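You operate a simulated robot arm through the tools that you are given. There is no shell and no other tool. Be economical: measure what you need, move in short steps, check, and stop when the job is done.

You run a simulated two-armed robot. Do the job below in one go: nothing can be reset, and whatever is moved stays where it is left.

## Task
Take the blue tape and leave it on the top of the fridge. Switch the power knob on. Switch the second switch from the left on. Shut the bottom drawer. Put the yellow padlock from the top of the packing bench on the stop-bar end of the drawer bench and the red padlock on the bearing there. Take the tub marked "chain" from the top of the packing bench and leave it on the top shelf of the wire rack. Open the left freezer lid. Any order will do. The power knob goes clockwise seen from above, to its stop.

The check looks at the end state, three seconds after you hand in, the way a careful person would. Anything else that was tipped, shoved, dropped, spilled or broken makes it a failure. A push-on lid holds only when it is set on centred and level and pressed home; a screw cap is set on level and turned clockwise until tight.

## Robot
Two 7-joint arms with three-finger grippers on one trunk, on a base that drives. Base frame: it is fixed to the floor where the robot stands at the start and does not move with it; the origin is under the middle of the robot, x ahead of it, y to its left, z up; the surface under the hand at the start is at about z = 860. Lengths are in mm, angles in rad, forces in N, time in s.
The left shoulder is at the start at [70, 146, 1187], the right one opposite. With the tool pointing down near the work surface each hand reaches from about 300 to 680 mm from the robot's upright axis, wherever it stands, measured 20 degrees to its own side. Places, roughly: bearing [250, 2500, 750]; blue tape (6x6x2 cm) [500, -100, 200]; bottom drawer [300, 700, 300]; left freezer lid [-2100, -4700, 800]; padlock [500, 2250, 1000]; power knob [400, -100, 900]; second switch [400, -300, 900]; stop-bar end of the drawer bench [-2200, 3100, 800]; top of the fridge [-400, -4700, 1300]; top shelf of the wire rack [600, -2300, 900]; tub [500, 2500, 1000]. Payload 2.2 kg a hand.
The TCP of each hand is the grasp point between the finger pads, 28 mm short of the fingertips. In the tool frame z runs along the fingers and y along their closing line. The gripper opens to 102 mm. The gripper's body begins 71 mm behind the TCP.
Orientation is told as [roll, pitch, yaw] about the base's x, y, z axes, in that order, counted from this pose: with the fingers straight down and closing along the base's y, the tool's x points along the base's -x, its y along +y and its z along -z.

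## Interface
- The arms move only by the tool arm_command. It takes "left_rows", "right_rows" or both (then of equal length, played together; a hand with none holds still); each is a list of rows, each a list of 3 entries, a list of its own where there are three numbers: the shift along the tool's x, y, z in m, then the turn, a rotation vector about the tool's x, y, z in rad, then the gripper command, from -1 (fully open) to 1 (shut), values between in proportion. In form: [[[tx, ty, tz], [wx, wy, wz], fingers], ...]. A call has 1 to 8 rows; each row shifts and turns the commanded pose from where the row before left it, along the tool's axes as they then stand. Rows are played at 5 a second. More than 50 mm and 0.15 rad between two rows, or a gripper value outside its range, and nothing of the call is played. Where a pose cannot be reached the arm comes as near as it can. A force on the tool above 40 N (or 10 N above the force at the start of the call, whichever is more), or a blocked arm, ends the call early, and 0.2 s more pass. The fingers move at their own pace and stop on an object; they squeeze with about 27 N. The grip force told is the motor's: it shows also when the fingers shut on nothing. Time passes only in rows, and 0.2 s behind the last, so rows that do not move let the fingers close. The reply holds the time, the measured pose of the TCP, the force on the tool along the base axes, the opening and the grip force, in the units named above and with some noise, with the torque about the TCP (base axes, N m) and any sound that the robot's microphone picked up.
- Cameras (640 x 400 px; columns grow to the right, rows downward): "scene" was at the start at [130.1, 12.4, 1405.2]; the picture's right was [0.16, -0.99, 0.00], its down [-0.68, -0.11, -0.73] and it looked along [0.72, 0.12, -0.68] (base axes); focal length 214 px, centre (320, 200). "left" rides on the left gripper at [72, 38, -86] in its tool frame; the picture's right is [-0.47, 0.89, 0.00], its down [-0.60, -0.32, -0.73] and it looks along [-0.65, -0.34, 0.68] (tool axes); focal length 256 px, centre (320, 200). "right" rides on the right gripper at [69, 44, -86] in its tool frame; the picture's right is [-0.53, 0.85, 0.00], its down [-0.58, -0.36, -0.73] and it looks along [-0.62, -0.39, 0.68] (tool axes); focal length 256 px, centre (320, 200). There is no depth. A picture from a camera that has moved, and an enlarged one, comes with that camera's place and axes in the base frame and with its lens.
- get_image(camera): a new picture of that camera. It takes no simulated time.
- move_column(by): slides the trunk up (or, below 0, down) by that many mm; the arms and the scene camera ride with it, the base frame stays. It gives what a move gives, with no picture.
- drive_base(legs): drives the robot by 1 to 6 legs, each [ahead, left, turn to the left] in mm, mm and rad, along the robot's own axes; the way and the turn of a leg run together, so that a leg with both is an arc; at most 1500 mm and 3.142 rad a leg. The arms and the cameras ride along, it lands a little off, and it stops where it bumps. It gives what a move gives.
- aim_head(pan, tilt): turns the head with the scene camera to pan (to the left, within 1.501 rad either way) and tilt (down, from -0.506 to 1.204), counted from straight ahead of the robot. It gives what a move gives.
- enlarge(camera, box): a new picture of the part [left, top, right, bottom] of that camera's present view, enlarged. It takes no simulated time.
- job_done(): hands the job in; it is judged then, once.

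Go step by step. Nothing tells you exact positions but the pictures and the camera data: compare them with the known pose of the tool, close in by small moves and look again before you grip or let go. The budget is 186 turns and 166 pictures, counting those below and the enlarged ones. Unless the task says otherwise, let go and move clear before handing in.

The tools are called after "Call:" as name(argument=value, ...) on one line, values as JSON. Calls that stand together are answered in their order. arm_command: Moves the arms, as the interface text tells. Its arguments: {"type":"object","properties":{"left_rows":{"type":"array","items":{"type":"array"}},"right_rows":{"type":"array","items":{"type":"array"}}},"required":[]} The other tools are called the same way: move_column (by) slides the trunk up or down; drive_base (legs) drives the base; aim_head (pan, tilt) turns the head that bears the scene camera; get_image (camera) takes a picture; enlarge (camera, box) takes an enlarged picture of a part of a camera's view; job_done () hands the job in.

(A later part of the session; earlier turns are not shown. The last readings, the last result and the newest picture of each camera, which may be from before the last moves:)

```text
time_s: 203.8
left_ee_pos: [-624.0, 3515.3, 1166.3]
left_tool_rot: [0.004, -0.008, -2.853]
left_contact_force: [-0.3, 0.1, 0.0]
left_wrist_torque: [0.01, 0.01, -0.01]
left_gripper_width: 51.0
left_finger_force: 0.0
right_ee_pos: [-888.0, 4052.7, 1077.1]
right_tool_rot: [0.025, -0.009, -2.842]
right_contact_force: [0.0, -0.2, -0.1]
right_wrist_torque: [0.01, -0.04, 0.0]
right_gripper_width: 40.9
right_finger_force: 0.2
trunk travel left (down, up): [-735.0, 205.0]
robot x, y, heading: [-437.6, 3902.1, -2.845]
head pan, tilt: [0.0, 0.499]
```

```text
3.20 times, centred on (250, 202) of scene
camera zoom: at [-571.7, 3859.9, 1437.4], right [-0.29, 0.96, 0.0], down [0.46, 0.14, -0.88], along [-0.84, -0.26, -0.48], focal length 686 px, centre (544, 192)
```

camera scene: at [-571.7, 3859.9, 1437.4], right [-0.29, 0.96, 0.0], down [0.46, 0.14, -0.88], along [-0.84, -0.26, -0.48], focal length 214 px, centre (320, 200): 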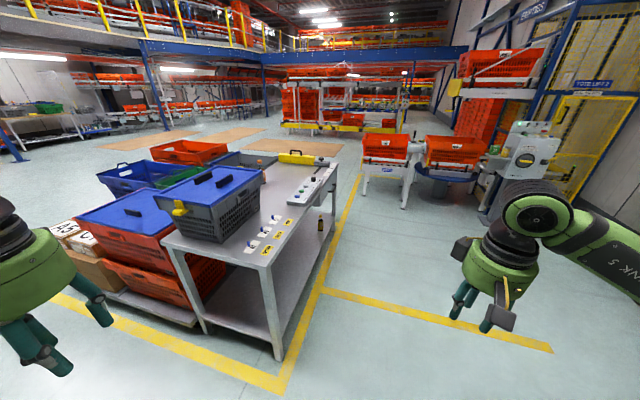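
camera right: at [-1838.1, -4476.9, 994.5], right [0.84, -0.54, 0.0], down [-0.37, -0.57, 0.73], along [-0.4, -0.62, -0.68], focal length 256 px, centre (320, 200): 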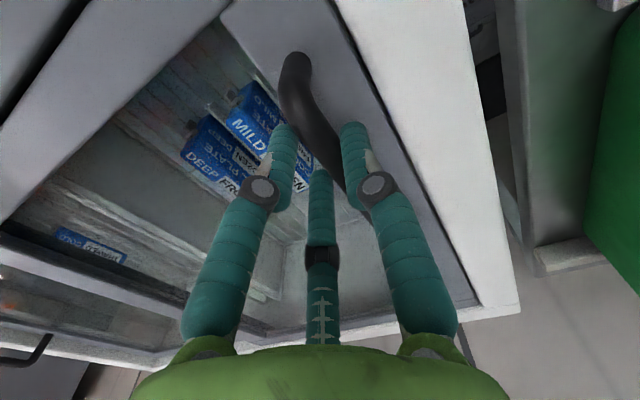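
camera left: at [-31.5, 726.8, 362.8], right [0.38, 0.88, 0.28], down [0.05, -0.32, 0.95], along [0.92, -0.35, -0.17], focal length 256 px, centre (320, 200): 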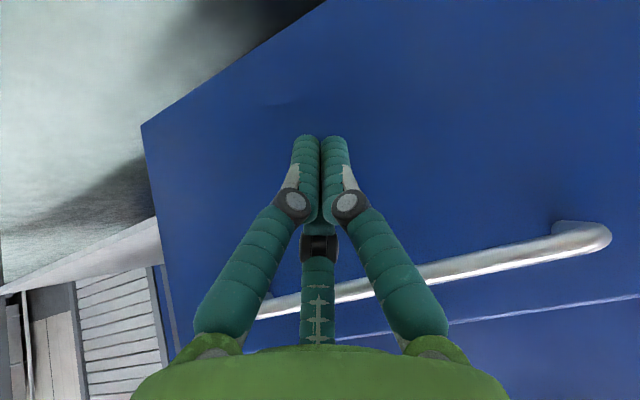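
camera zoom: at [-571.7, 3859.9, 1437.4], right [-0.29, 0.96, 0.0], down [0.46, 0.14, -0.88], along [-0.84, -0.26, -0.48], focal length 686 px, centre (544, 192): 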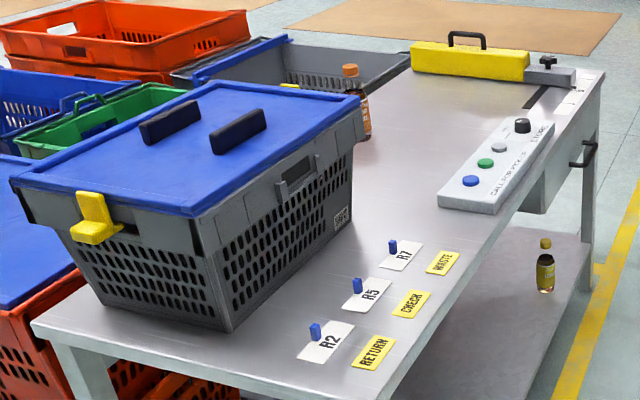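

The west end has the yellow stop bar; no bearing is on this bench, so the red padlock goes on the bearing on the packing bench. Return to the packing bench, facing it.

Call:
drive_base(legs=[[0, 0, 2.845], [0, -1500, 0], [0, -120, 0]])

Call:
aim_head(pan=0.0, tilt=0.6)

Call:
get_image(camera="scene")

```text
time_s: 218.7
left_ee_pos: [-94.0, 2643.1, 1165.4]
left_tool_rot: [0.004, -0.008, 0.035]
left_contact_force: [0.4, 0.5, -0.2]
left_wrist_torque: [0.01, 0.06, 0.02]
left_gripper_width: 50.9
left_finger_force: 0.0
right_ee_pos: [26.5, 2056.4, 1078.2]
right_tool_rot: [0.022, -0.009, 0.045]
right_contact_force: [0.7, 0.3, 0.2]
right_wrist_torque: [-0.06, 0.0, 0.0]
right_gripper_width: 40.8
right_finger_force: 0.1
trunk travel left (down, up): [-735.0, 205.0]
robot x, y, heading: [-373.5, 2317.2, 0.043]
head pan, tilt: [0.0, 0.499]
```

```text
time_s: 219.4
left_ee_pos: [-93.3, 2641.5, 1167.0]
left_tool_rot: [0.001, -0.01, 0.036]
left_contact_force: [0.1, 1.0, -0.3]
left_wrist_torque: [-0.01, 0.02, 0.0]
left_gripper_width: 50.9
left_finger_force: 0.1
right_ee_pos: [26.4, 2054.0, 1077.5]
right_tool_rot: [0.027, -0.008, 0.046]
right_contact_force: [-0.3, 0.1, 0.3]
right_wrist_torque: [0.02, 0.0, -0.01]
right_gripper_width: 40.9
right_finger_force: 0.1
trunk travel left (down, up): [-735.0, 205.0]
robot x, y, heading: [-372.7, 2315.8, 0.044]
head pan, tilt: [0.0, 0.6]
```

```text
82 pictures are left
camera scene: at [-237.1, 2319.4, 1428.3], right [0.04, -1.0, 0.0], down [-0.56, -0.02, -0.83], along [0.82, 0.03, -0.56], focal length 214 px, centre (320, 200)
```

scene: 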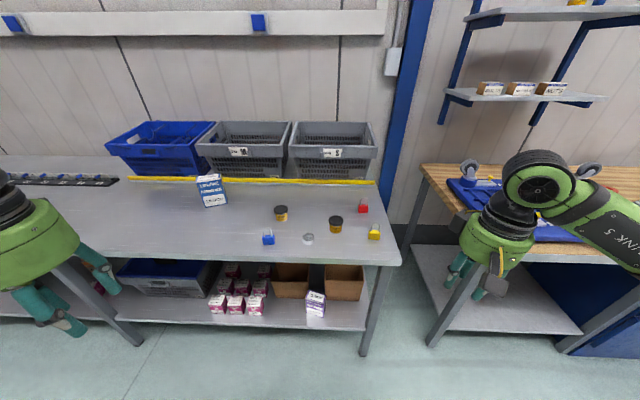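

Drive up to the bench.

Call:
drive_base(legs=[[0, 0, -0.044], [305, -30, 0]])

Call:
aim_head(pan=-0.1, tilt=0.9)

Call:
get_image(camera="scene")

Call:
get_image(camera="right")

```text
time_s: 221.8
left_ee_pos: [223.9, 2596.4, 1166.1]
left_tool_rot: [0.001, -0.009, -0.007]
left_contact_force: [0.1, 0.8, -0.3]
left_wrist_torque: [0.0, -0.02, 0.02]
left_gripper_width: 51.3
left_finger_force: 0.0
right_ee_pos: [317.7, 2007.8, 1077.5]
right_tool_rot: [0.025, -0.01, 0.003]
right_contact_force: [-0.2, 0.3, 0.3]
right_wrist_torque: [-0.04, -0.03, 0.02]
right_gripper_width: 40.9
right_finger_force: 0.0
trunk travel left (down, up): [-735.0, 205.0]
robot x, y, heading: [-66.2, 2283.1, -0.005]
head pan, tilt: [0.0, 0.6]
```

```text
time_s: 222.7
left_ee_pos: [226.4, 2597.5, 1165.9]
left_tool_rot: [0.004, -0.008, -0.008]
left_contact_force: [0.0, 0.3, 0.1]
left_wrist_torque: [0.04, 0.02, -0.01]
left_gripper_width: 50.9
left_finger_force: 0.0
right_ee_pos: [319.7, 2007.3, 1077.6]
right_tool_rot: [0.027, -0.009, 0.002]
right_contact_force: [0.5, -0.3, -0.1]
right_wrist_torque: [-0.01, -0.03, 0.01]
right_gripper_width: 40.8
right_finger_force: 0.1
trunk travel left (down, up): [-735.0, 205.0]
robot x, y, heading: [-66.4, 2284.5, -0.005]
head pan, tilt: [-0.099, 0.901]
```

```text
81 pictures are left
camera scene: at [55.3, 2275.4, 1403.5], right [-0.1, -0.99, 0.0], down [-0.78, 0.08, -0.62], along [0.62, -0.06, -0.78], focal length 214 px, centre (320, 200)
```

scene: 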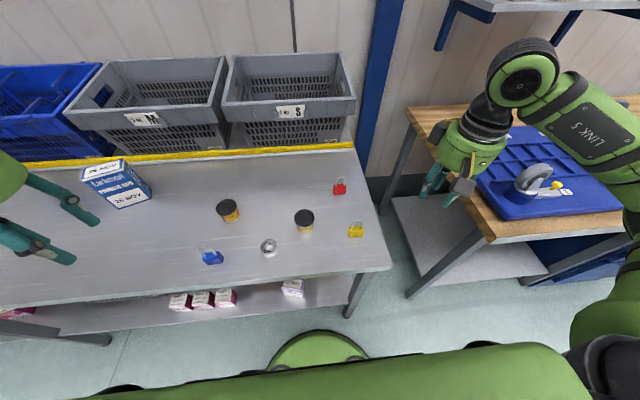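

```text
80 pictures are left
camera right: at [250.7, 2048.0, 1164.7], right [0.53, 0.85, 0.03], down [0.57, -0.38, 0.73], along [0.63, -0.37, -0.69], focal length 256 px, centre (320, 200)
```

right: 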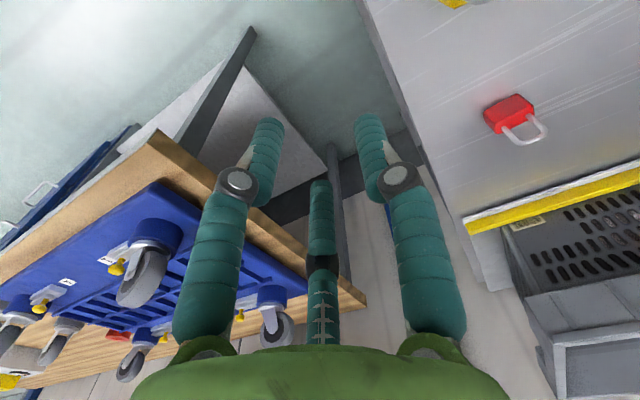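

Red padlock near [507, 2169, 887], yellow near [348, 2148], bearing near [320, 2388], chain tub near [389, 2288]. Move the right hand above the red padlock.

Call:
arm_command(right_rows=[[[-0.03, 0.027, 0.0], [0.026, 0.009, 0], -0.5], [[-0.03, 0.027, 0.0], [0, 0, 0], -0.5], [[-0.03, 0.027, 0.01], [0, 0, 0], -0.5], [[-0.03, 0.027, 0.01], [0, 0, 0], -0.5], [[-0.03, 0.027, 0.015], [0, 0, 0], -0.5], [[-0.03, 0.027, 0.015], [0, 0, 0], -0.5]])

Call:
get_image(camera="right")

Call:
enlarge(camera="scene", box=[240, 150, 400, 250])

```text
time_s: 224.1
left_ee_pos: [226.8, 2599.6, 1165.6]
left_tool_rot: [0.001, -0.006, -0.007]
left_contact_force: [-0.2, 0.1, 0.2]
left_wrist_torque: [-0.01, 0.01, 0.04]
left_gripper_width: 50.9
left_finger_force: 0.1
right_ee_pos: [499.3, 2171.2, 1028.8]
right_tool_rot: [-0.005, 0.001, 0.003]
right_contact_force: [-0.7, 0.1, -0.1]
right_wrist_torque: [-0.03, 0.0, 0.03]
right_gripper_width: 76.5
right_finger_force: 0.1
trunk travel left (down, up): [-735.0, 205.0]
robot x, y, heading: [-69.9, 2285.7, -0.001]
head pan, tilt: [-0.099, 0.901]
```

```text
79 pictures are left
camera right: at [430.5, 2214.5, 1115.4], right [0.53, 0.85, 0.0], down [0.58, -0.36, 0.73], along [0.62, -0.39, -0.68], focal length 256 px, centre (320, 200)
```

right: 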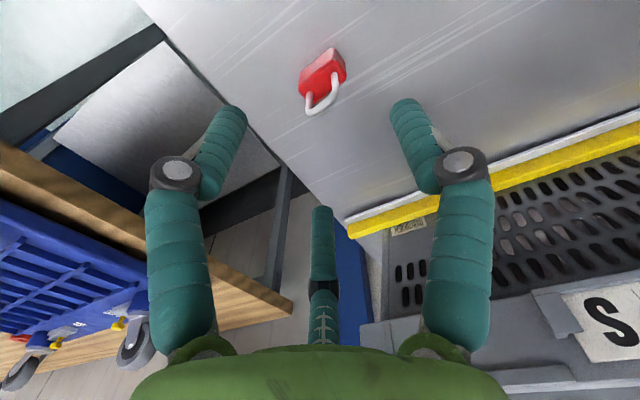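

```text
4.00 times, centred on (320, 200) of scene
camera zoom: at [56.2, 2277.6, 1403.4], right [-0.1, -0.99, 0.0], down [-0.78, 0.08, -0.62], along [0.62, -0.06, -0.78], focal length 858 px, centre (320, 200)
```

zoom: 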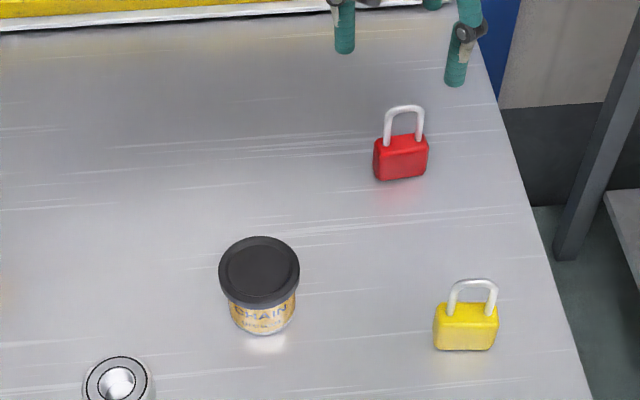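

The padlocks stand upright with their broad side facing me. Centre and descend partway over the red one.

Call:
arm_command(right_rows=[[[-0.005, -0.002, 0.04], [0, 0, 0], -0.4], [[0, 0, 0.04], [0, 0, 0], -0.4]])

Call:
get_image(camera="right")

Call:
enlarge(camera="scene", box=[290, 150, 390, 213])

```text
time_s: 224.7
left_ee_pos: [225.7, 2597.3, 1166.1]
left_tool_rot: [0.002, -0.006, -0.007]
left_contact_force: [0.4, -0.4, -0.9]
left_wrist_torque: [-0.01, 0.02, 0.01]
left_gripper_width: 50.9
left_finger_force: 0.2
right_ee_pos: [505.3, 2168.0, 948.0]
right_tool_rot: [-0.002, 0.0, 0.003]
right_contact_force: [0.5, -0.3, 0.7]
right_wrist_torque: [-0.02, 0.03, -0.01]
right_gripper_width: 71.4
right_finger_force: 0.0
trunk travel left (down, up): [-735.0, 205.0]
robot x, y, heading: [-68.7, 2285.8, -0.005]
head pan, tilt: [-0.099, 0.901]
```

```text
77 pictures are left
camera right: at [436.6, 2211.4, 1033.9], right [0.53, 0.85, 0.0], down [0.58, -0.36, 0.73], along [0.62, -0.39, -0.68], focal length 256 px, centre (320, 200)
```

right: 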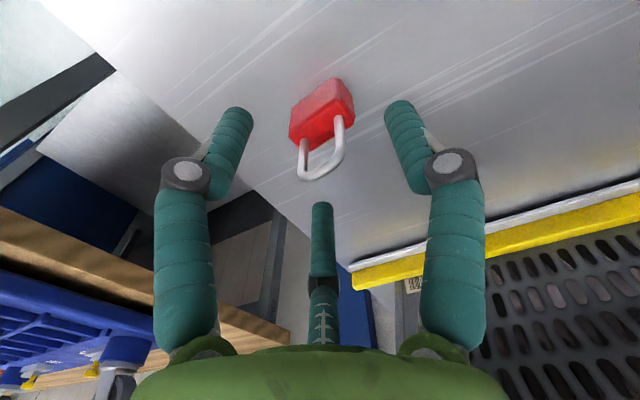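

```text
6.35 times, centred on (340, 182) of scene
camera zoom: at [55.9, 2275.7, 1403.4], right [-0.1, -0.99, 0.0], down [-0.78, 0.08, -0.62], along [0.62, -0.06, -0.78], focal length 1362 px, centre (193, 318)
```

zoom: 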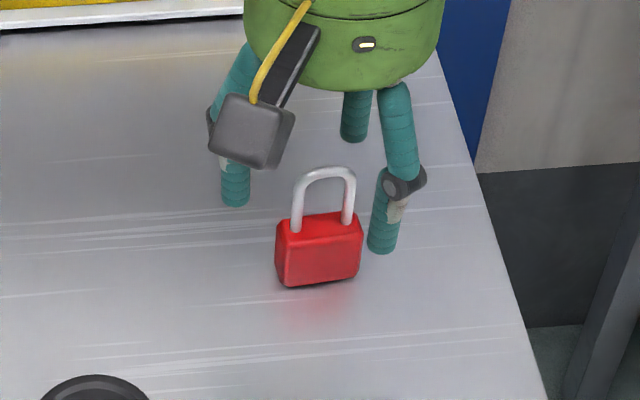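

Aligned; apply a small yaw, descend to the body and close.

Call:
arm_command(right_rows=[[[0, 0, 0.02], [0, 0, -0.12], -0.4], [[0, 0, 0.018], [0, 0, 0], -0.4], [[0, 0, 0], [0, 0, 0], 0.2], [[0, 0, 0], [0, 0, 0], 0.6], [[0, 0, 0], [0, 0, 0], 1]])

Call:
get_image(camera="right")

Call:
enlarge(camera="scene", box=[290, 150, 390, 213])

```text
time_s: 225.8
left_ee_pos: [224.6, 2596.7, 1166.0]
left_tool_rot: [0.003, -0.009, -0.006]
left_contact_force: [-0.5, 0.4, -0.4]
left_wrist_torque: [0.01, -0.02, -0.01]
left_gripper_width: 51.0
left_finger_force: 0.2
right_ee_pos: [504.6, 2167.6, 908.8]
right_tool_rot: [-0.001, -0.001, 0.124]
right_contact_force: [-0.4, 0.3, -0.2]
right_wrist_torque: [0.03, 0.04, 0.0]
right_gripper_width: 26.5
right_finger_force: 27.1
trunk travel left (down, up): [-735.0, 205.0]
robot x, y, heading: [-66.5, 2283.0, -0.007]
head pan, tilt: [-0.099, 0.901]
```

```text
75 pictures are left
camera right: at [432.5, 2201.8, 996.7], right [0.43, 0.9, 0.0], down [0.62, -0.29, 0.73], along [0.66, -0.31, -0.68], focal length 256 px, centre (320, 200)
```

right: 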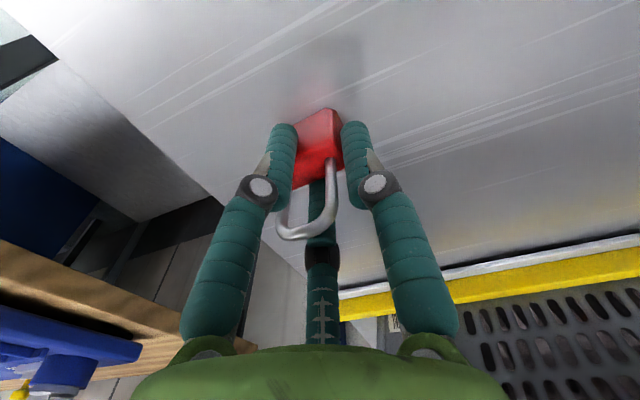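

```text
6.35 times, centred on (340, 182) of scene
camera zoom: at [54.7, 2275.4, 1403.5], right [-0.1, -0.99, 0.0], down [-0.78, 0.08, -0.62], along [0.62, -0.06, -0.78], focal length 1362 px, centre (193, 318)
```

zoom: 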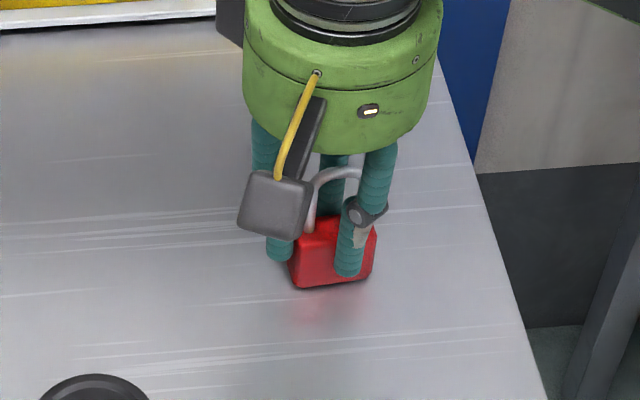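

Gripped, seemingly like a three-jaw chuck. Lift slightly and check how it is held.

Call:
arm_command(right_rows=[[[0, 0, -0.02], [0, 0, 0], 1], [[0, 0, -0.03], [0, 0, 0], 1], [[0, 0, -0.03], [0, 0, 0], 1]])

Call:
get_image(camera="right")

Call:
enlarge(camera="scene", box=[290, 120, 410, 195])

```text
time_s: 226.7
left_ee_pos: [223.9, 2598.4, 1166.8]
left_tool_rot: [0.002, -0.009, -0.005]
left_contact_force: [-0.3, -0.1, -0.4]
left_wrist_torque: [0.02, 0.01, 0.03]
left_gripper_width: 50.6
left_finger_force: 0.1
right_ee_pos: [505.0, 2168.8, 989.4]
right_tool_rot: [-0.002, -0.001, 0.123]
right_contact_force: [0.2, 0.1, -0.8]
right_wrist_torque: [0.01, -0.02, 0.04]
right_gripper_width: 26.4
right_finger_force: 27.4
trunk travel left (down, up): [-735.0, 205.0]
robot x, y, heading: [-69.6, 2286.3, -0.001]
head pan, tilt: [-0.099, 0.901]
```

```text
73 pictures are left
camera right: at [431.4, 2202.9, 1076.7], right [0.43, 0.9, 0.0], down [0.62, -0.29, 0.73], along [0.66, -0.31, -0.68], focal length 256 px, centre (320, 200)
```

right: 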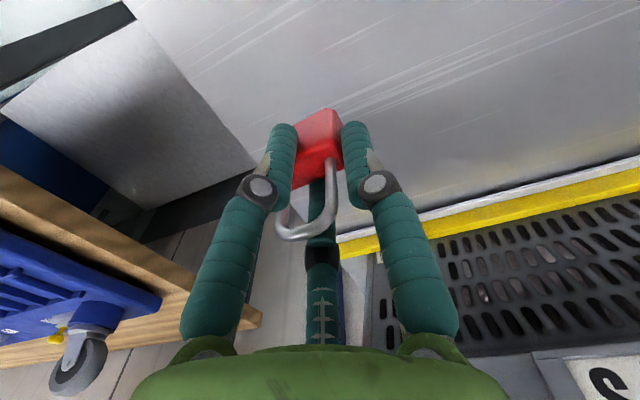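

```text
5.33 times, centred on (350, 158) of scene
camera zoom: at [54.4, 2275.6, 1403.5], right [-0.1, -0.99, 0.0], down [-0.78, 0.08, -0.62], along [0.62, -0.06, -0.78], focal length 1144 px, centre (160, 427)
```

zoom: 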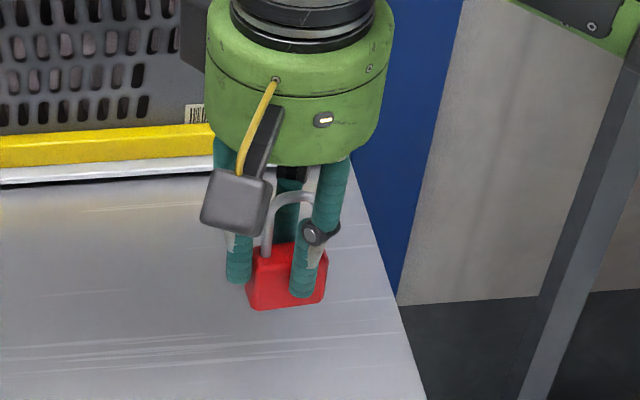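

Held upright. Carry it over to the bearing, staying high.

Call:
arm_command(right_rows=[[[0, 0, -0.03], [0, 0, 0], 1], [[0.0255, 0.041, 0], [0, 0, 0], 1], [[0.0255, 0.041, 0], [0, 0, 0], 1], [[0.0255, 0.041, 0], [0, 0, 0], 1], [[0.0255, 0.041, 0], [0, 0, 0], 1], [[0.0255, 0.041, 0], [0, 0, 0], 1], [[0.0255, 0.041, 0], [0, 0, 0], 1]])

Call:
get_image(camera="right")

Call:
enlarge(camera="scene", box=[190, 180, 350, 280])

```text
time_s: 228.2
left_ee_pos: [223.9, 2599.0, 1165.3]
left_tool_rot: [0.003, -0.009, -0.007]
left_contact_force: [-1.0, 0.3, 0.4]
left_wrist_torque: [-0.02, 0.01, -0.01]
left_gripper_width: 51.0
left_finger_force: 0.1
right_ee_pos: [322.9, 2393.8, 1018.7]
right_tool_rot: [-0.005, -0.001, 0.121]
right_contact_force: [-0.8, 0.1, -0.7]
right_wrist_torque: [0.0, -0.03, -0.01]
right_gripper_width: 26.8
right_finger_force: 26.7
trunk travel left (down, up): [-735.0, 205.0]
robot x, y, heading: [-71.6, 2284.1, 0.001]
head pan, tilt: [-0.099, 0.901]
```

```text
71 pictures are left
camera right: at [249.3, 2428.7, 1104.5], right [0.43, 0.9, 0.0], down [0.62, -0.29, 0.73], along [0.66, -0.31, -0.68], focal length 256 px, centre (320, 200)
```

right: 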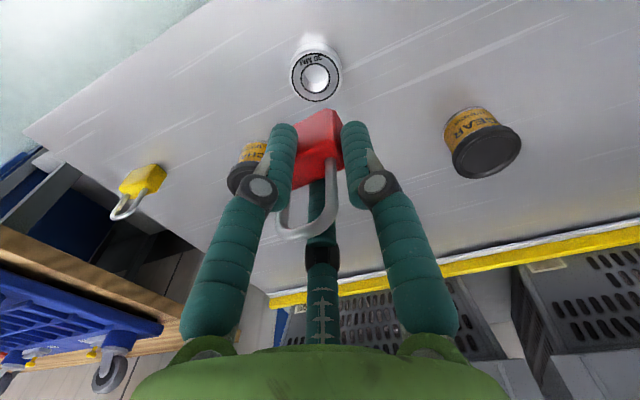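

```text
4.00 times, centred on (270, 230) of scene
camera zoom: at [53.7, 2277.8, 1403.6], right [-0.1, -0.99, 0.0], down [-0.78, 0.08, -0.62], along [0.62, -0.06, -0.78], focal length 858 px, centre (520, 80)
```

zoom: 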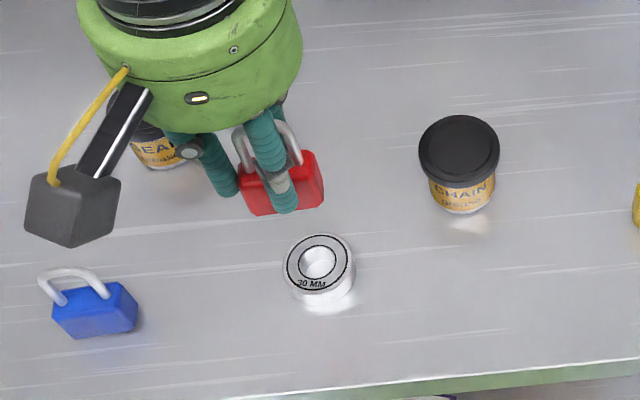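

Bearing top centre triangulated at about [330, 2387.5, 872]. Align and lower to just above it.

Call:
arm_command(right_rows=[[[-0.0043, 0.002, 0.03], [0, 0, 0], 1], [[0, 0, 0.03], [0, 0, 0], 1], [[0, 0, 0.015], [0, 0, 0], 1]])

Call:
get_image(camera="right")

Call:
enlarge(camera="scene", box=[220, 200, 320, 263])

```text
time_s: 229.1
left_ee_pos: [225.8, 2597.5, 1166.7]
left_tool_rot: [0.003, -0.008, -0.007]
left_contact_force: [0.5, -0.5, 0.1]
left_wrist_torque: [0.02, 0.01, 0.02]
left_gripper_width: 51.2
left_finger_force: 0.1
right_ee_pos: [325.2, 2394.4, 944.3]
right_tool_rot: [0.0, 0.001, 0.122]
right_contact_force: [0.2, 0.3, -0.1]
right_wrist_torque: [0.02, 0.0, 0.0]
right_gripper_width: 26.2
right_finger_force: 27.3
trunk travel left (down, up): [-735.0, 205.0]
robot x, y, heading: [-66.4, 2283.6, -0.002]
head pan, tilt: [-0.099, 0.901]
```

```text
69 pictures are left
camera right: at [252.2, 2429.7, 1031.5], right [0.43, 0.9, 0.0], down [0.62, -0.29, 0.73], along [0.66, -0.31, -0.68], focal length 256 px, centre (320, 200)
```

right: 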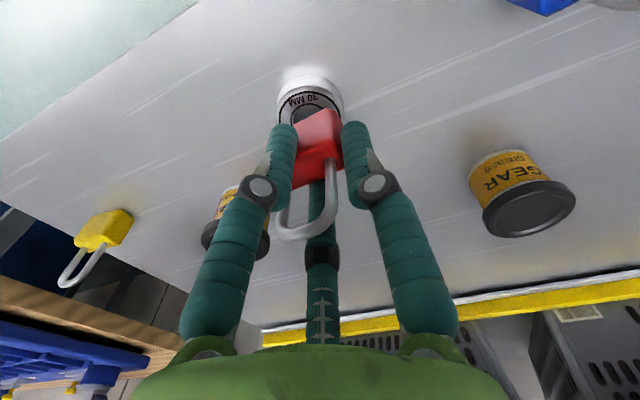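

```text
6.35 times, centred on (270, 232) of scene
camera zoom: at [55.1, 2274.9, 1403.5], right [-0.1, -0.99, 0.0], down [-0.78, 0.08, -0.62], along [0.62, -0.06, -0.78], focal length 1362 px, centre (638, -0)
```

zoom: 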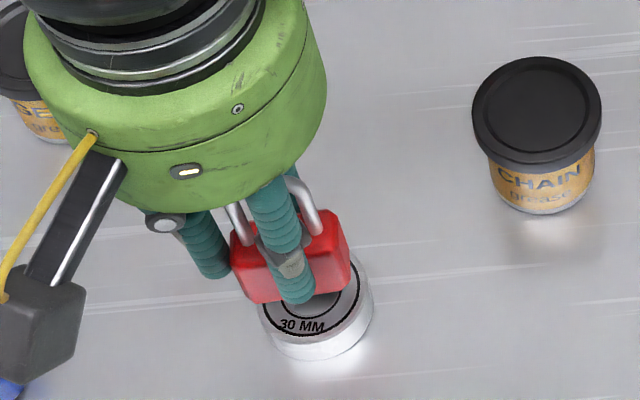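

Lock is over the bearing. Lower gently to contact.

Call:
arm_command(right_rows=[[[0, -0.001, 0.006], [0, 0, 0], 1], [[0, 0, 0.004], [0, 0, 0], 1], [[0, 0, 0.003], [0, 0, 0], 1], [[0, 0, 0.003], [0, 0, 0], 1]])

Call:
enlarge(camera="scene", box=[220, 200, 320, 263])

```text
time_s: 230.1
left_ee_pos: [226.0, 2596.7, 1164.8]
left_tool_rot: [0.001, -0.01, -0.008]
left_contact_force: [-0.2, -0.1, 0.4]
left_wrist_torque: [-0.02, 0.01, -0.04]
left_gripper_width: 51.0
left_finger_force: 0.1
right_ee_pos: [326.1, 2394.5, 927.6]
right_tool_rot: [-0.004, 0.0, 0.124]
right_contact_force: [0.2, -0.3, -1.1]
right_wrist_torque: [0.02, -0.01, 0.02]
right_gripper_width: 26.4
right_finger_force: 27.6
trunk travel left (down, up): [-735.0, 205.0]
robot x, y, heading: [-70.1, 2283.8, -0.004]
head pan, tilt: [-0.099, 0.901]
```

```text
6.35 times, centred on (270, 232) of scene
camera zoom: at [54.9, 2275.5, 1403.5], right [-0.1, -0.99, 0.0], down [-0.78, 0.08, -0.62], along [0.62, -0.06, -0.78], focal length 1362 px, centre (638, -0)
```

zoom: 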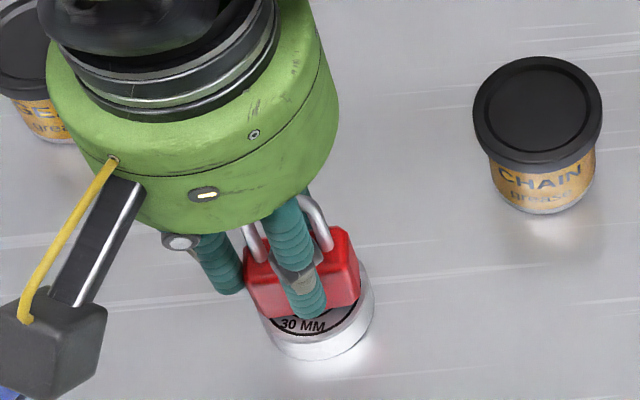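

Call:
arm_command(right_rows=[[[0.001, 0, 0.003], [0, 0, 0], 1], [[0, 0, 0.003], [0, 0, 0], 1], [[0, 0, 0.002], [0, 0, 0], 1], [[0, 0, 0.002], [0, 0, 0], 1]])

Call:
enlarge(camera="scene", box=[220, 200, 320, 263])

```text
time_s: 231.1
left_ee_pos: [224.4, 2595.9, 1167.5]
left_tool_rot: [0.004, -0.012, -0.005]
left_contact_force: [0.2, -0.6, -0.2]
left_wrist_torque: [0.0, 0.02, 0.01]
left_gripper_width: 51.3
left_finger_force: 0.0
right_ee_pos: [325.6, 2395.5, 919.9]
right_tool_rot: [0.003, -0.005, 0.122]
right_contact_force: [6.7, -0.8, 24.7]
right_wrist_torque: [-0.26, -0.21, 0.0]
right_gripper_width: 26.3
right_finger_force: 27.0
trunk travel left (down, up): [-735.0, 205.0]
robot x, y, heading: [-72.2, 2282.8, -0.004]
head pan, tilt: [-0.099, 0.901]
```

```text
6.35 times, centred on (270, 232) of scene
camera zoom: at [53.3, 2274.2, 1403.8], right [-0.1, -0.99, 0.0], down [-0.78, 0.08, -0.62], along [0.62, -0.06, -0.78], focal length 1362 px, centre (638, -0)
```

zoom: 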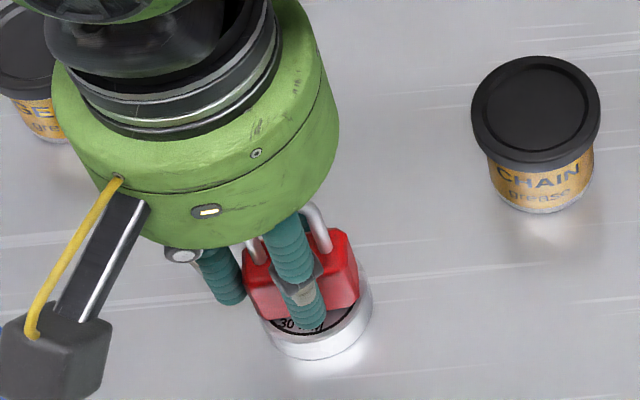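

Seated on the bearing. Relieve the load slightly, open, and lift straight up.

Call:
arm_command(right_rows=[[[0, 0, -0.0015], [0, 0, 0], 1], [[0, 0, 0], [0, 0, 0], 0.4], [[0, 0, 0], [0, 0, 0], 0.0], [[0, 0, 0], [0, 0, 0], -0.4], [[0, 0, -0.03], [0, 0, 0], -0.4], [[0, 0, -0.05], [0, 0, 0], -0.4], [[0, 0, -0.04], [0, 0, 0], -0.4]])

Call:
get_image(camera="right")

Call:
enlarge(camera="scene", box=[210, 180, 370, 280])

```text
time_s: 232.7
left_ee_pos: [224.5, 2597.1, 1165.4]
left_tool_rot: [0.002, -0.009, -0.008]
left_contact_force: [-0.3, 0.2, 0.4]
left_wrist_torque: [0.02, 0.0, -0.01]
left_gripper_width: 51.1
left_finger_force: 0.0
right_ee_pos: [320.5, 2392.6, 1042.4]
right_tool_rot: [-0.002, 0.0, 0.123]
right_contact_force: [0.4, 0.2, -0.1]
right_wrist_torque: [-0.03, -0.01, -0.01]
right_gripper_width: 71.3
right_finger_force: 0.1
trunk travel left (down, up): [-735.0, 205.0]
robot x, y, heading: [-70.8, 2283.3, -0.0]
head pan, tilt: [-0.099, 0.901]
```

```text
65 pictures are left
camera right: at [247.3, 2427.6, 1128.9], right [0.43, 0.91, 0.0], down [0.62, -0.29, 0.73], along [0.66, -0.31, -0.68], focal length 256 px, centre (320, 200)
```

right: 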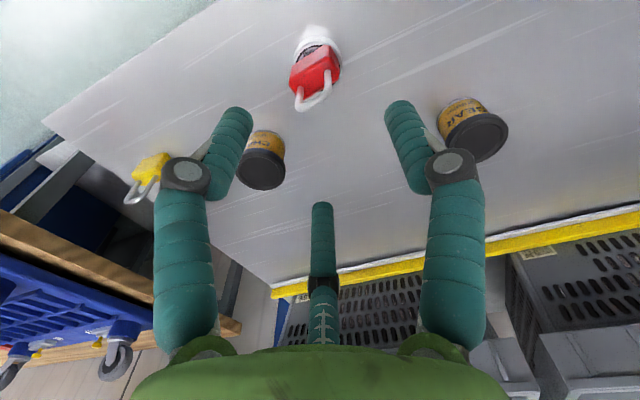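

```text
4.00 times, centred on (290, 230) of scene
camera zoom: at [54.2, 2275.7, 1403.5], right [-0.1, -0.99, 0.0], down [-0.78, 0.08, -0.62], along [0.62, -0.06, -0.78], focal length 858 px, centre (440, 80)
```

zoom: 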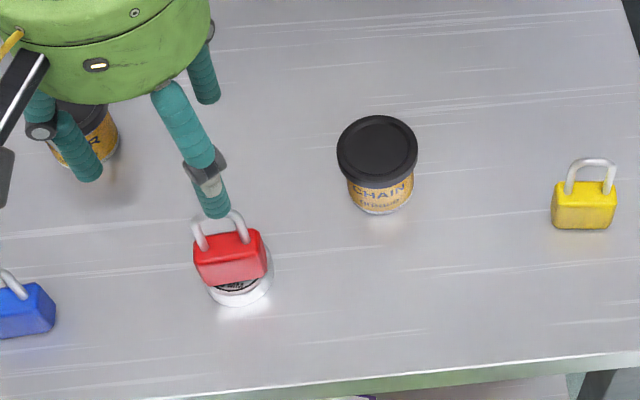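

Red padlock rests on the bearing. Now take the yellow padlock with the right hand.

Call:
arm_command(right_rows=[[[0, 0, 0], [0, 0, 0.123], -0.4], [[-0.0054, -0.041, 0], [0, 0, 0], -0.4], [[-0.0054, -0.041, 0], [0, 0, 0], -0.4], [[-0.0054, -0.041, 0], [0, 0, 0], -0.4], [[-0.0054, -0.041, 0.01], [0, 0, 0], -0.4], [[-0.0054, -0.041, 0.01], [0, 0, 0], -0.4], [[-0.0054, -0.041, 0.015], [0, 0, 0], -0.4], [[0, 0, 0.03], [0, 0, 0], -0.4]])

Call:
get_image(camera="right")

Call:
enlarge(camera="scene", box=[310, 190, 410, 253])

```text
time_s: 234.4
left_ee_pos: [225.4, 2598.2, 1165.0]
left_tool_rot: [0.003, -0.008, -0.007]
left_contact_force: [0.7, 0.2, -0.8]
left_wrist_torque: [0.02, -0.02, 0.03]
left_gripper_width: 51.1
left_finger_force: 0.1
right_ee_pos: [356.7, 2150.4, 971.8]
right_tool_rot: [-0.001, -0.001, 0.001]
right_contact_force: [0.7, 0.2, 0.2]
right_wrist_torque: [-0.01, -0.02, -0.03]
right_gripper_width: 71.4
right_finger_force: 0.0
trunk travel left (down, up): [-735.0, 205.0]
robot x, y, heading: [-70.0, 2282.6, -0.005]
head pan, tilt: [-0.099, 0.901]
```

```text
63 pictures are left
camera right: at [288.3, 2192.1, 1059.5], right [0.53, 0.85, 0.0], down [0.58, -0.36, 0.73], along [0.62, -0.39, -0.68], focal length 256 px, centre (320, 200)
```

right: 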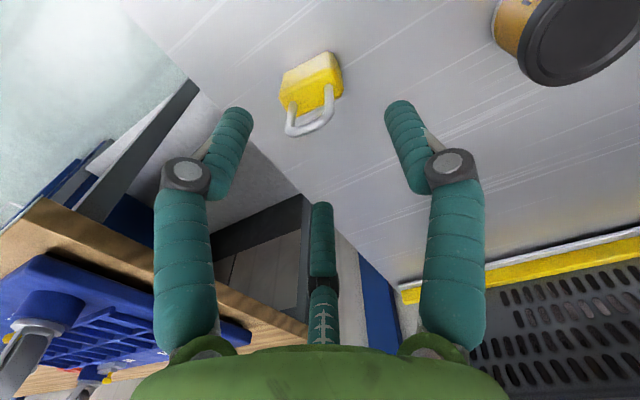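

```text
6.35 times, centred on (360, 222) of scene
camera zoom: at [55.7, 2276.1, 1403.4], right [-0.1, -0.99, 0.0], down [-0.78, 0.08, -0.62], along [0.62, -0.06, -0.78], focal length 1362 px, centre (66, 64)
```

zoom: 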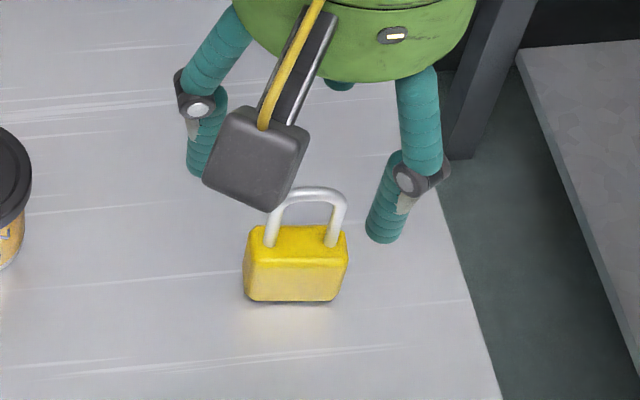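

The yellow lock is centred near [353, 2145]; descend onto it with tips ~10 mm above the bench and grip.

Call:
arm_command(right_rows=[[[0.004, -0.005, 0.03], [0, 0, 0], -0.4], [[0, 0, 0.025], [0, 0, 0], -0.4], [[0, 0, 0.017], [0, 0, 0], -0.4], [[0, 0, 0], [0, 0, 0], 0.2], [[0, 0, 0], [0, 0, 0], 0.6], [[0, 0, 0], [0, 0, 0], 1]])

Call:
enlarge(camera="scene", box=[310, 190, 410, 253])

```text
time_s: 235.8
left_ee_pos: [225.2, 2597.8, 1166.2]
left_tool_rot: [0.004, -0.008, -0.008]
left_contact_force: [-0.1, 0.2, -0.5]
left_wrist_torque: [0.01, -0.01, 0.0]
left_gripper_width: 51.2
left_finger_force: 0.1
right_ee_pos: [354.1, 2142.3, 904.1]
right_tool_rot: [-0.004, -0.001, -0.001]
right_contact_force: [-0.2, -0.4, -1.2]
right_wrist_torque: [-0.03, 0.0, -0.02]
right_gripper_width: 26.4
right_finger_force: 27.5
trunk travel left (down, up): [-735.0, 205.0]
robot x, y, heading: [-69.0, 2285.4, -0.007]
head pan, tilt: [-0.099, 0.901]
```

```text
6.35 times, centred on (360, 222) of scene
camera zoom: at [54.8, 2275.4, 1403.5], right [-0.1, -0.99, 0.0], down [-0.78, 0.08, -0.62], along [0.62, -0.06, -0.78], focal length 1362 px, centre (66, 64)
```

zoom: 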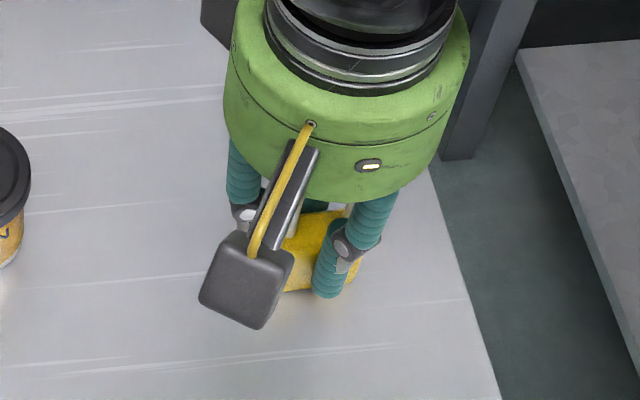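

Gripped. Lift and check the hold.

Call:
arm_command(right_rows=[[[0, 0, -0.03], [0, 0, 0], 1], [[0, 0, -0.05], [0, 0, 0], 1], [[0, 0, -0.05], [0, 0, 0], 1], [[0, 0, -0.03], [0, 0, 0], 1]])

Call:
get_image(camera="right")

Call:
get_image(camera="left")

```text
time_s: 236.8
left_ee_pos: [225.0, 2596.7, 1166.3]
left_tool_rot: [0.002, -0.009, -0.008]
left_contact_force: [0.3, 0.5, -0.1]
left_wrist_torque: [0.01, -0.01, -0.02]
left_gripper_width: 51.2
left_finger_force: 0.1
right_ee_pos: [351.6, 2143.2, 1064.7]
right_tool_rot: [-0.002, 0.0, -0.001]
right_contact_force: [0.9, 0.6, -0.5]
right_wrist_torque: [-0.02, 0.02, 0.0]
right_gripper_width: 26.3
right_finger_force: 26.5
trunk travel left (down, up): [-735.0, 205.0]
robot x, y, heading: [-67.3, 2284.7, -0.001]
head pan, tilt: [-0.099, 0.901]
```

```text
60 pictures are left
camera right: at [283.3, 2186.6, 1151.5], right [0.53, 0.85, 0.0], down [0.58, -0.36, 0.73], along [0.62, -0.39, -0.68], focal length 256 px, centre (320, 200)
```

right: 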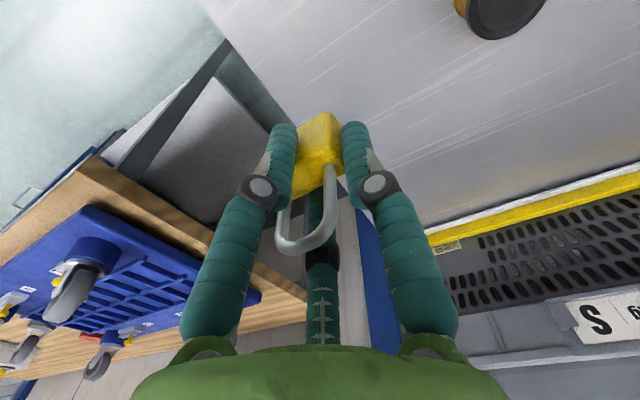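

```text
59 pictures are left
camera left: at [151.8, 2635.8, 1252.5], right [0.47, 0.88, 0.01], down [0.6, -0.32, 0.74], along [0.65, -0.34, -0.68], focal length 256 px, centre (320, 200)
```

left: 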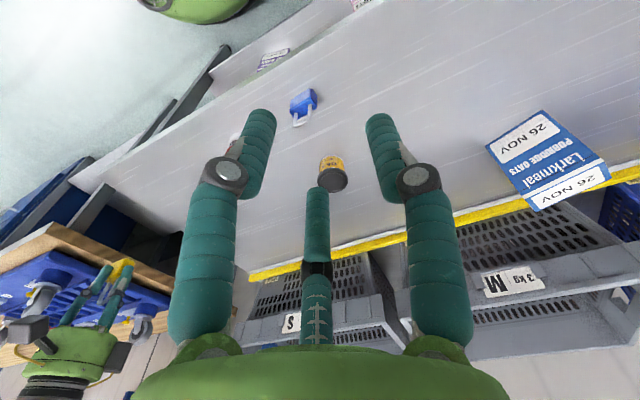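

Yellow is held. Strafe right a bit and bring the left hand over the chain tub.

Call:
drive_base(legs=[[0, -110, 0]])

Call:
arm_command(left_rows=[[[-0.028, -0.037, 0], [0, 0, 0], -1], [[-0.028, -0.037, 0], [0, 0, 0], -1], [[-0.028, -0.037, 0], [0, 0, 0], -1], [[-0.028, -0.037, 0.01], [0, 0, 0], -1], [[-0.028, -0.037, 0.01], [0, 0, 0], -1], [[-0.02, -0.012, 0.04], [0, 0, 0], -1], [[0, 0, 0.05], [0, 0, 0], -1]])

Call:
get_image(camera="left")

Call:
get_image(camera="scene")

```text
time_s: 238.1
left_ee_pos: [225.7, 2488.4, 1165.4]
left_tool_rot: [0.003, -0.008, -0.009]
left_contact_force: [-0.2, -1.0, 0.0]
left_wrist_torque: [0.0, 0.01, 0.02]
left_gripper_width: 50.9
left_finger_force: 0.0
right_ee_pos: [351.5, 2033.3, 1065.3]
right_tool_rot: [-0.001, 0.0, -0.002]
right_contact_force: [-0.6, -0.2, -1.2]
right_wrist_torque: [-0.03, 0.01, 0.01]
right_gripper_width: 26.3
right_finger_force: 27.0
trunk travel left (down, up): [-735.0, 205.0]
robot x, y, heading: [-72.8, 2172.7, -0.002]
head pan, tilt: [-0.099, 0.901]
```

```text
time_s: 239.7
left_ee_pos: [388.8, 2290.3, 1055.5]
left_tool_rot: [0.001, -0.009, -0.01]
left_contact_force: [0.3, 0.3, 0.3]
left_wrist_torque: [-0.04, -0.01, -0.01]
left_gripper_width: 101.9
left_finger_force: 0.1
right_ee_pos: [351.6, 2033.3, 1064.5]
right_tool_rot: [-0.002, 0.001, -0.001]
right_contact_force: [0.4, 0.5, 0.0]
right_wrist_torque: [-0.03, 0.03, 0.03]
right_gripper_width: 26.2
right_finger_force: 26.7
trunk travel left (down, up): [-735.0, 205.0]
robot x, y, heading: [-67.3, 2176.2, -0.003]
head pan, tilt: [-0.099, 0.901]
```

```text
58 pictures are left
camera left: at [314.4, 2328.5, 1142.6], right [0.47, 0.88, 0.0], down [0.59, -0.32, 0.74], along [0.65, -0.35, -0.68], focal length 256 px, centre (320, 200)
```

left: 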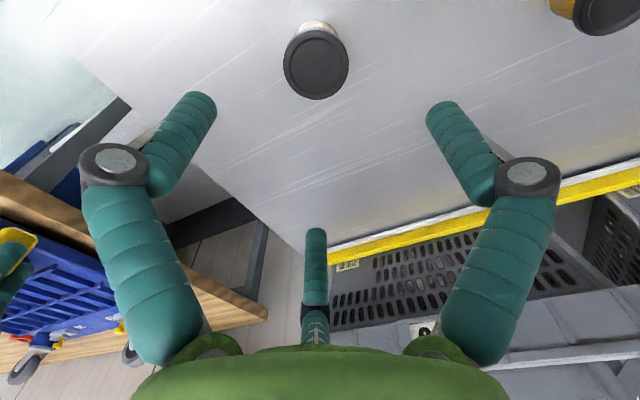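

```text
57 pictures are left
camera scene: at [55.3, 2166.5, 1403.5], right [-0.1, -0.99, 0.0], down [-0.78, 0.08, -0.62], along [0.62, -0.07, -0.78], focal length 214 px, centre (320, 200)
```

scene: 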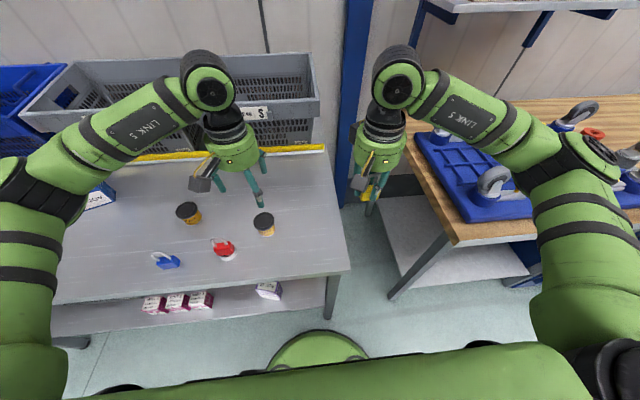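

Lid centre about [388.5, 2286.5, 908]. Descend most of the way and check.

Call:
arm_command(left_rows=[[[0, -0.004, 0.035], [0, 0, 0], -1], [[0, 0, 0.035], [0, 0, 0], -1], [[0, 0, 0.03], [0, 0, 0], -1]])

Call:
get_image(camera="left")

```text
time_s: 240.4
left_ee_pos: [387.7, 2286.4, 959.1]
left_tool_rot: [0.002, -0.008, -0.012]
left_contact_force: [-0.5, -0.3, -0.2]
left_wrist_torque: [0.01, 0.0, 0.04]
left_gripper_width: 101.8
left_finger_force: 0.1
right_ee_pos: [352.8, 2031.4, 1064.6]
right_tool_rot: [0.0, 0.0, -0.002]
right_contact_force: [-0.2, -0.4, -2.1]
right_wrist_torque: [-0.02, 0.02, -0.01]
right_gripper_width: 26.4
right_finger_force: 26.8
trunk travel left (down, up): [-735.0, 205.0]
robot x, y, heading: [-68.2, 2175.3, -0.0]
head pan, tilt: [-0.099, 0.901]
```

```text
56 pictures are left
camera left: at [315.1, 2324.5, 1044.7], right [0.47, 0.88, 0.01], down [0.59, -0.32, 0.74], along [0.65, -0.34, -0.68], focal length 256 px, centre (320, 200)
```

left: 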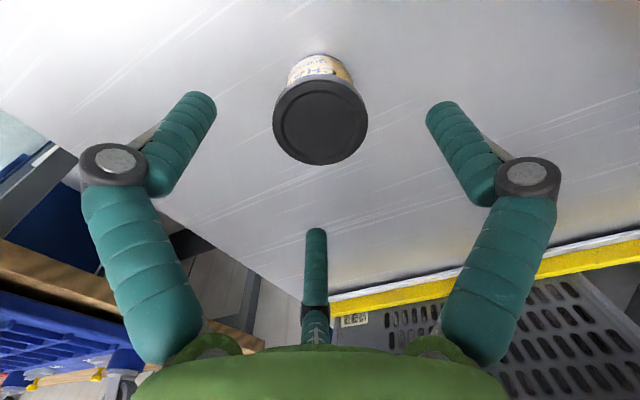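

Centred exactly. Descend and grip the tub.

Call:
arm_command(left_rows=[[[0, 0, 0.03], [0, 0, 0], -1], [[0, 0, 0.03], [0, 0, 0], -1], [[0, 0, 0], [0, 0, 0], 0], [[0, 0, 0], [0, 0, 0], 0.5], [[0, 0, 0], [0, 0, 0], 1]])

Call:
arm_command(left_rows=[[[0, 0, -0.03], [0, 0, 0], 1], [[0, 0, -0.05], [0, 0, 0], 1], [[0, 0, -0.05], [0, 0, 0], 1], [[0, 0, -0.03], [0, 0, 0], 1]])

Call:
get_image(camera="left")

Call:
get_image(camera="scene")

```text
time_s: 241.7
left_ee_pos: [385.4, 2284.3, 897.6]
left_tool_rot: [0.002, -0.009, -0.009]
left_contact_force: [0.8, 0.0, 4.0]
left_wrist_torque: [-0.05, 0.02, 0.02]
left_gripper_width: 57.1
left_finger_force: 27.1
right_ee_pos: [351.4, 2033.5, 1064.7]
right_tool_rot: [-0.001, -0.001, -0.002]
right_contact_force: [-0.2, -0.1, -1.3]
right_wrist_torque: [-0.01, -0.01, -0.03]
right_gripper_width: 26.2
right_finger_force: 27.1
trunk travel left (down, up): [-735.0, 205.0]
robot x, y, heading: [-68.1, 2176.7, -0.002]
head pan, tilt: [-0.099, 0.901]
```

```text
time_s: 242.7
left_ee_pos: [383.4, 2287.1, 1054.8]
left_tool_rot: [0.002, -0.008, -0.008]
left_contact_force: [0.1, 0.4, -1.4]
left_wrist_torque: [0.0, 0.02, 0.02]
left_gripper_width: 56.5
left_finger_force: 27.2
right_ee_pos: [352.1, 2031.1, 1064.3]
right_tool_rot: [0.0, -0.002, -0.002]
right_contact_force: [-0.6, 0.6, -0.9]
right_wrist_torque: [0.0, 0.01, 0.01]
right_gripper_width: 26.1
right_finger_force: 26.8
trunk travel left (down, up): [-735.0, 205.0]
robot x, y, heading: [-65.0, 2174.4, -0.009]
head pan, tilt: [-0.099, 0.901]
```

```text
55 pictures are left
camera left: at [309.6, 2325.3, 1140.2], right [0.47, 0.88, 0.01], down [0.59, -0.33, 0.74], along [0.65, -0.34, -0.68], focal length 256 px, centre (320, 200)
```

left: 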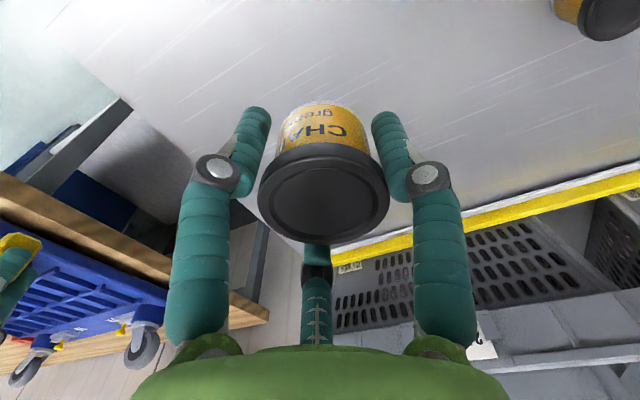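

```text
54 pictures are left
camera scene: at [54.5, 2164.7, 1403.4], right [-0.1, -0.99, 0.0], down [-0.78, 0.08, -0.62], along [0.62, -0.06, -0.78], focal length 214 px, centre (320, 200)
```

scene: 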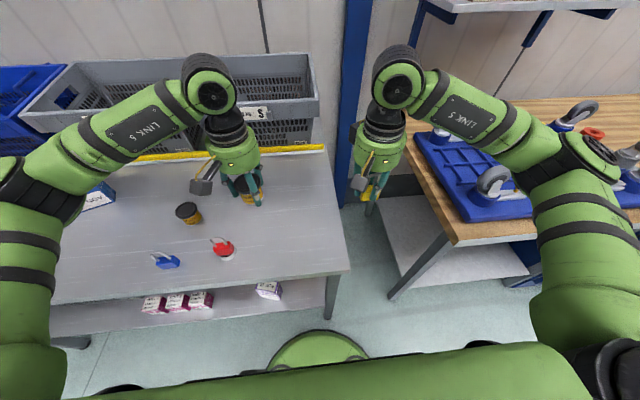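

Tub held. Now travel to the north side of the drawer bench's stop-bar end.

Call:
drive_base(legs=[[-400, 0, 0], [0, 1500, 0], [0, 340, 0], [0, 0, -1.571], [0, -1380, 0]])

Call:
aim_head(pan=-0.3, tilt=0.6)

Call:
get_image(camera="scene")

```text
time_s: 264.0
left_ee_pos: [-1653.3, 3555.4, 1053.6]
left_tool_rot: [0.001, -0.008, -1.569]
left_contact_force: [-0.3, 1.0, -1.5]
left_wrist_torque: [0.02, -0.01, -0.01]
left_gripper_width: 55.1
left_finger_force: 27.2
right_ee_pos: [-1908.5, 3585.7, 1064.0]
right_tool_rot: [-0.003, 0.0, -1.563]
right_contact_force: [-0.7, 1.4, -0.2]
right_wrist_torque: [-0.03, -0.01, 0.02]
right_gripper_width: 25.9
right_finger_force: 26.9
trunk travel left (down, up): [-735.0, 205.0]
robot x, y, heading: [-1768.5, 4007.0, -1.564]
head pan, tilt: [-0.099, 0.901]
```

```text
time_s: 264.8
left_ee_pos: [-1654.2, 3556.6, 1052.5]
left_tool_rot: [0.003, -0.009, -1.571]
left_contact_force: [-0.5, -0.2, -1.4]
left_wrist_torque: [-0.01, 0.01, 0.01]
left_gripper_width: 55.2
left_finger_force: 26.7
right_ee_pos: [-1908.6, 3585.0, 1063.5]
right_tool_rot: [0.001, 0.0, -1.564]
right_contact_force: [0.0, -1.0, -1.0]
right_wrist_torque: [-0.02, -0.02, -0.01]
right_gripper_width: 25.9
right_finger_force: 27.3
trunk travel left (down, up): [-735.0, 205.0]
robot x, y, heading: [-1769.5, 4006.8, -1.565]
head pan, tilt: [-0.3, 0.6]
```

```text
53 pictures are left
camera scene: at [-1797.3, 3871.8, 1428.2], right [-0.96, 0.29, 0.0], down [0.16, 0.54, -0.82], along [-0.24, -0.79, -0.57], focal length 214 px, centre (320, 200)
```

scene: 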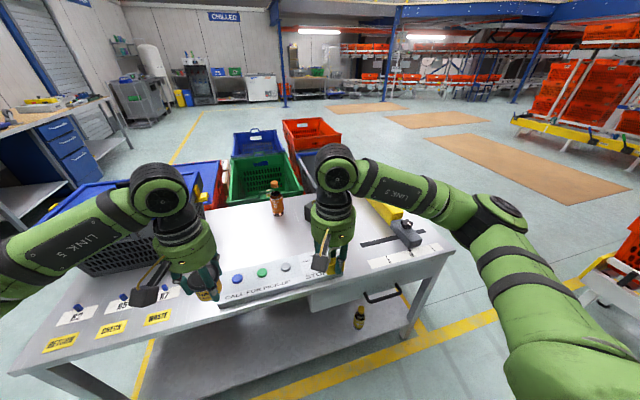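

Call:
enlarge(camera="scene", box=[210, 170, 470, 320])

```text
2.46 times, centred on (340, 245) of scene
camera zoom: at [-1797.3, 3871.8, 1428.2], right [-0.96, 0.29, 0.0], down [0.16, 0.54, -0.82], along [-0.24, -0.79, -0.57], focal length 528 px, centre (271, 89)
```

zoom: 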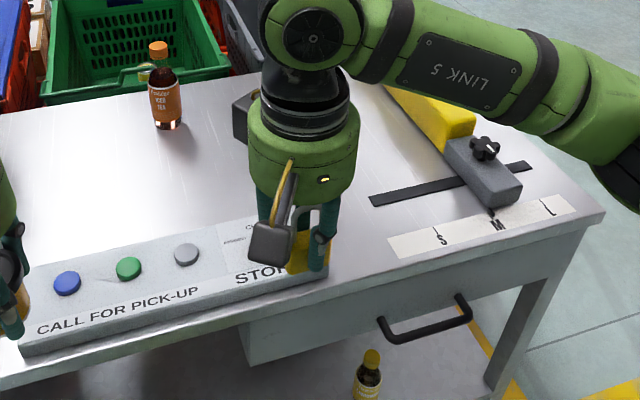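

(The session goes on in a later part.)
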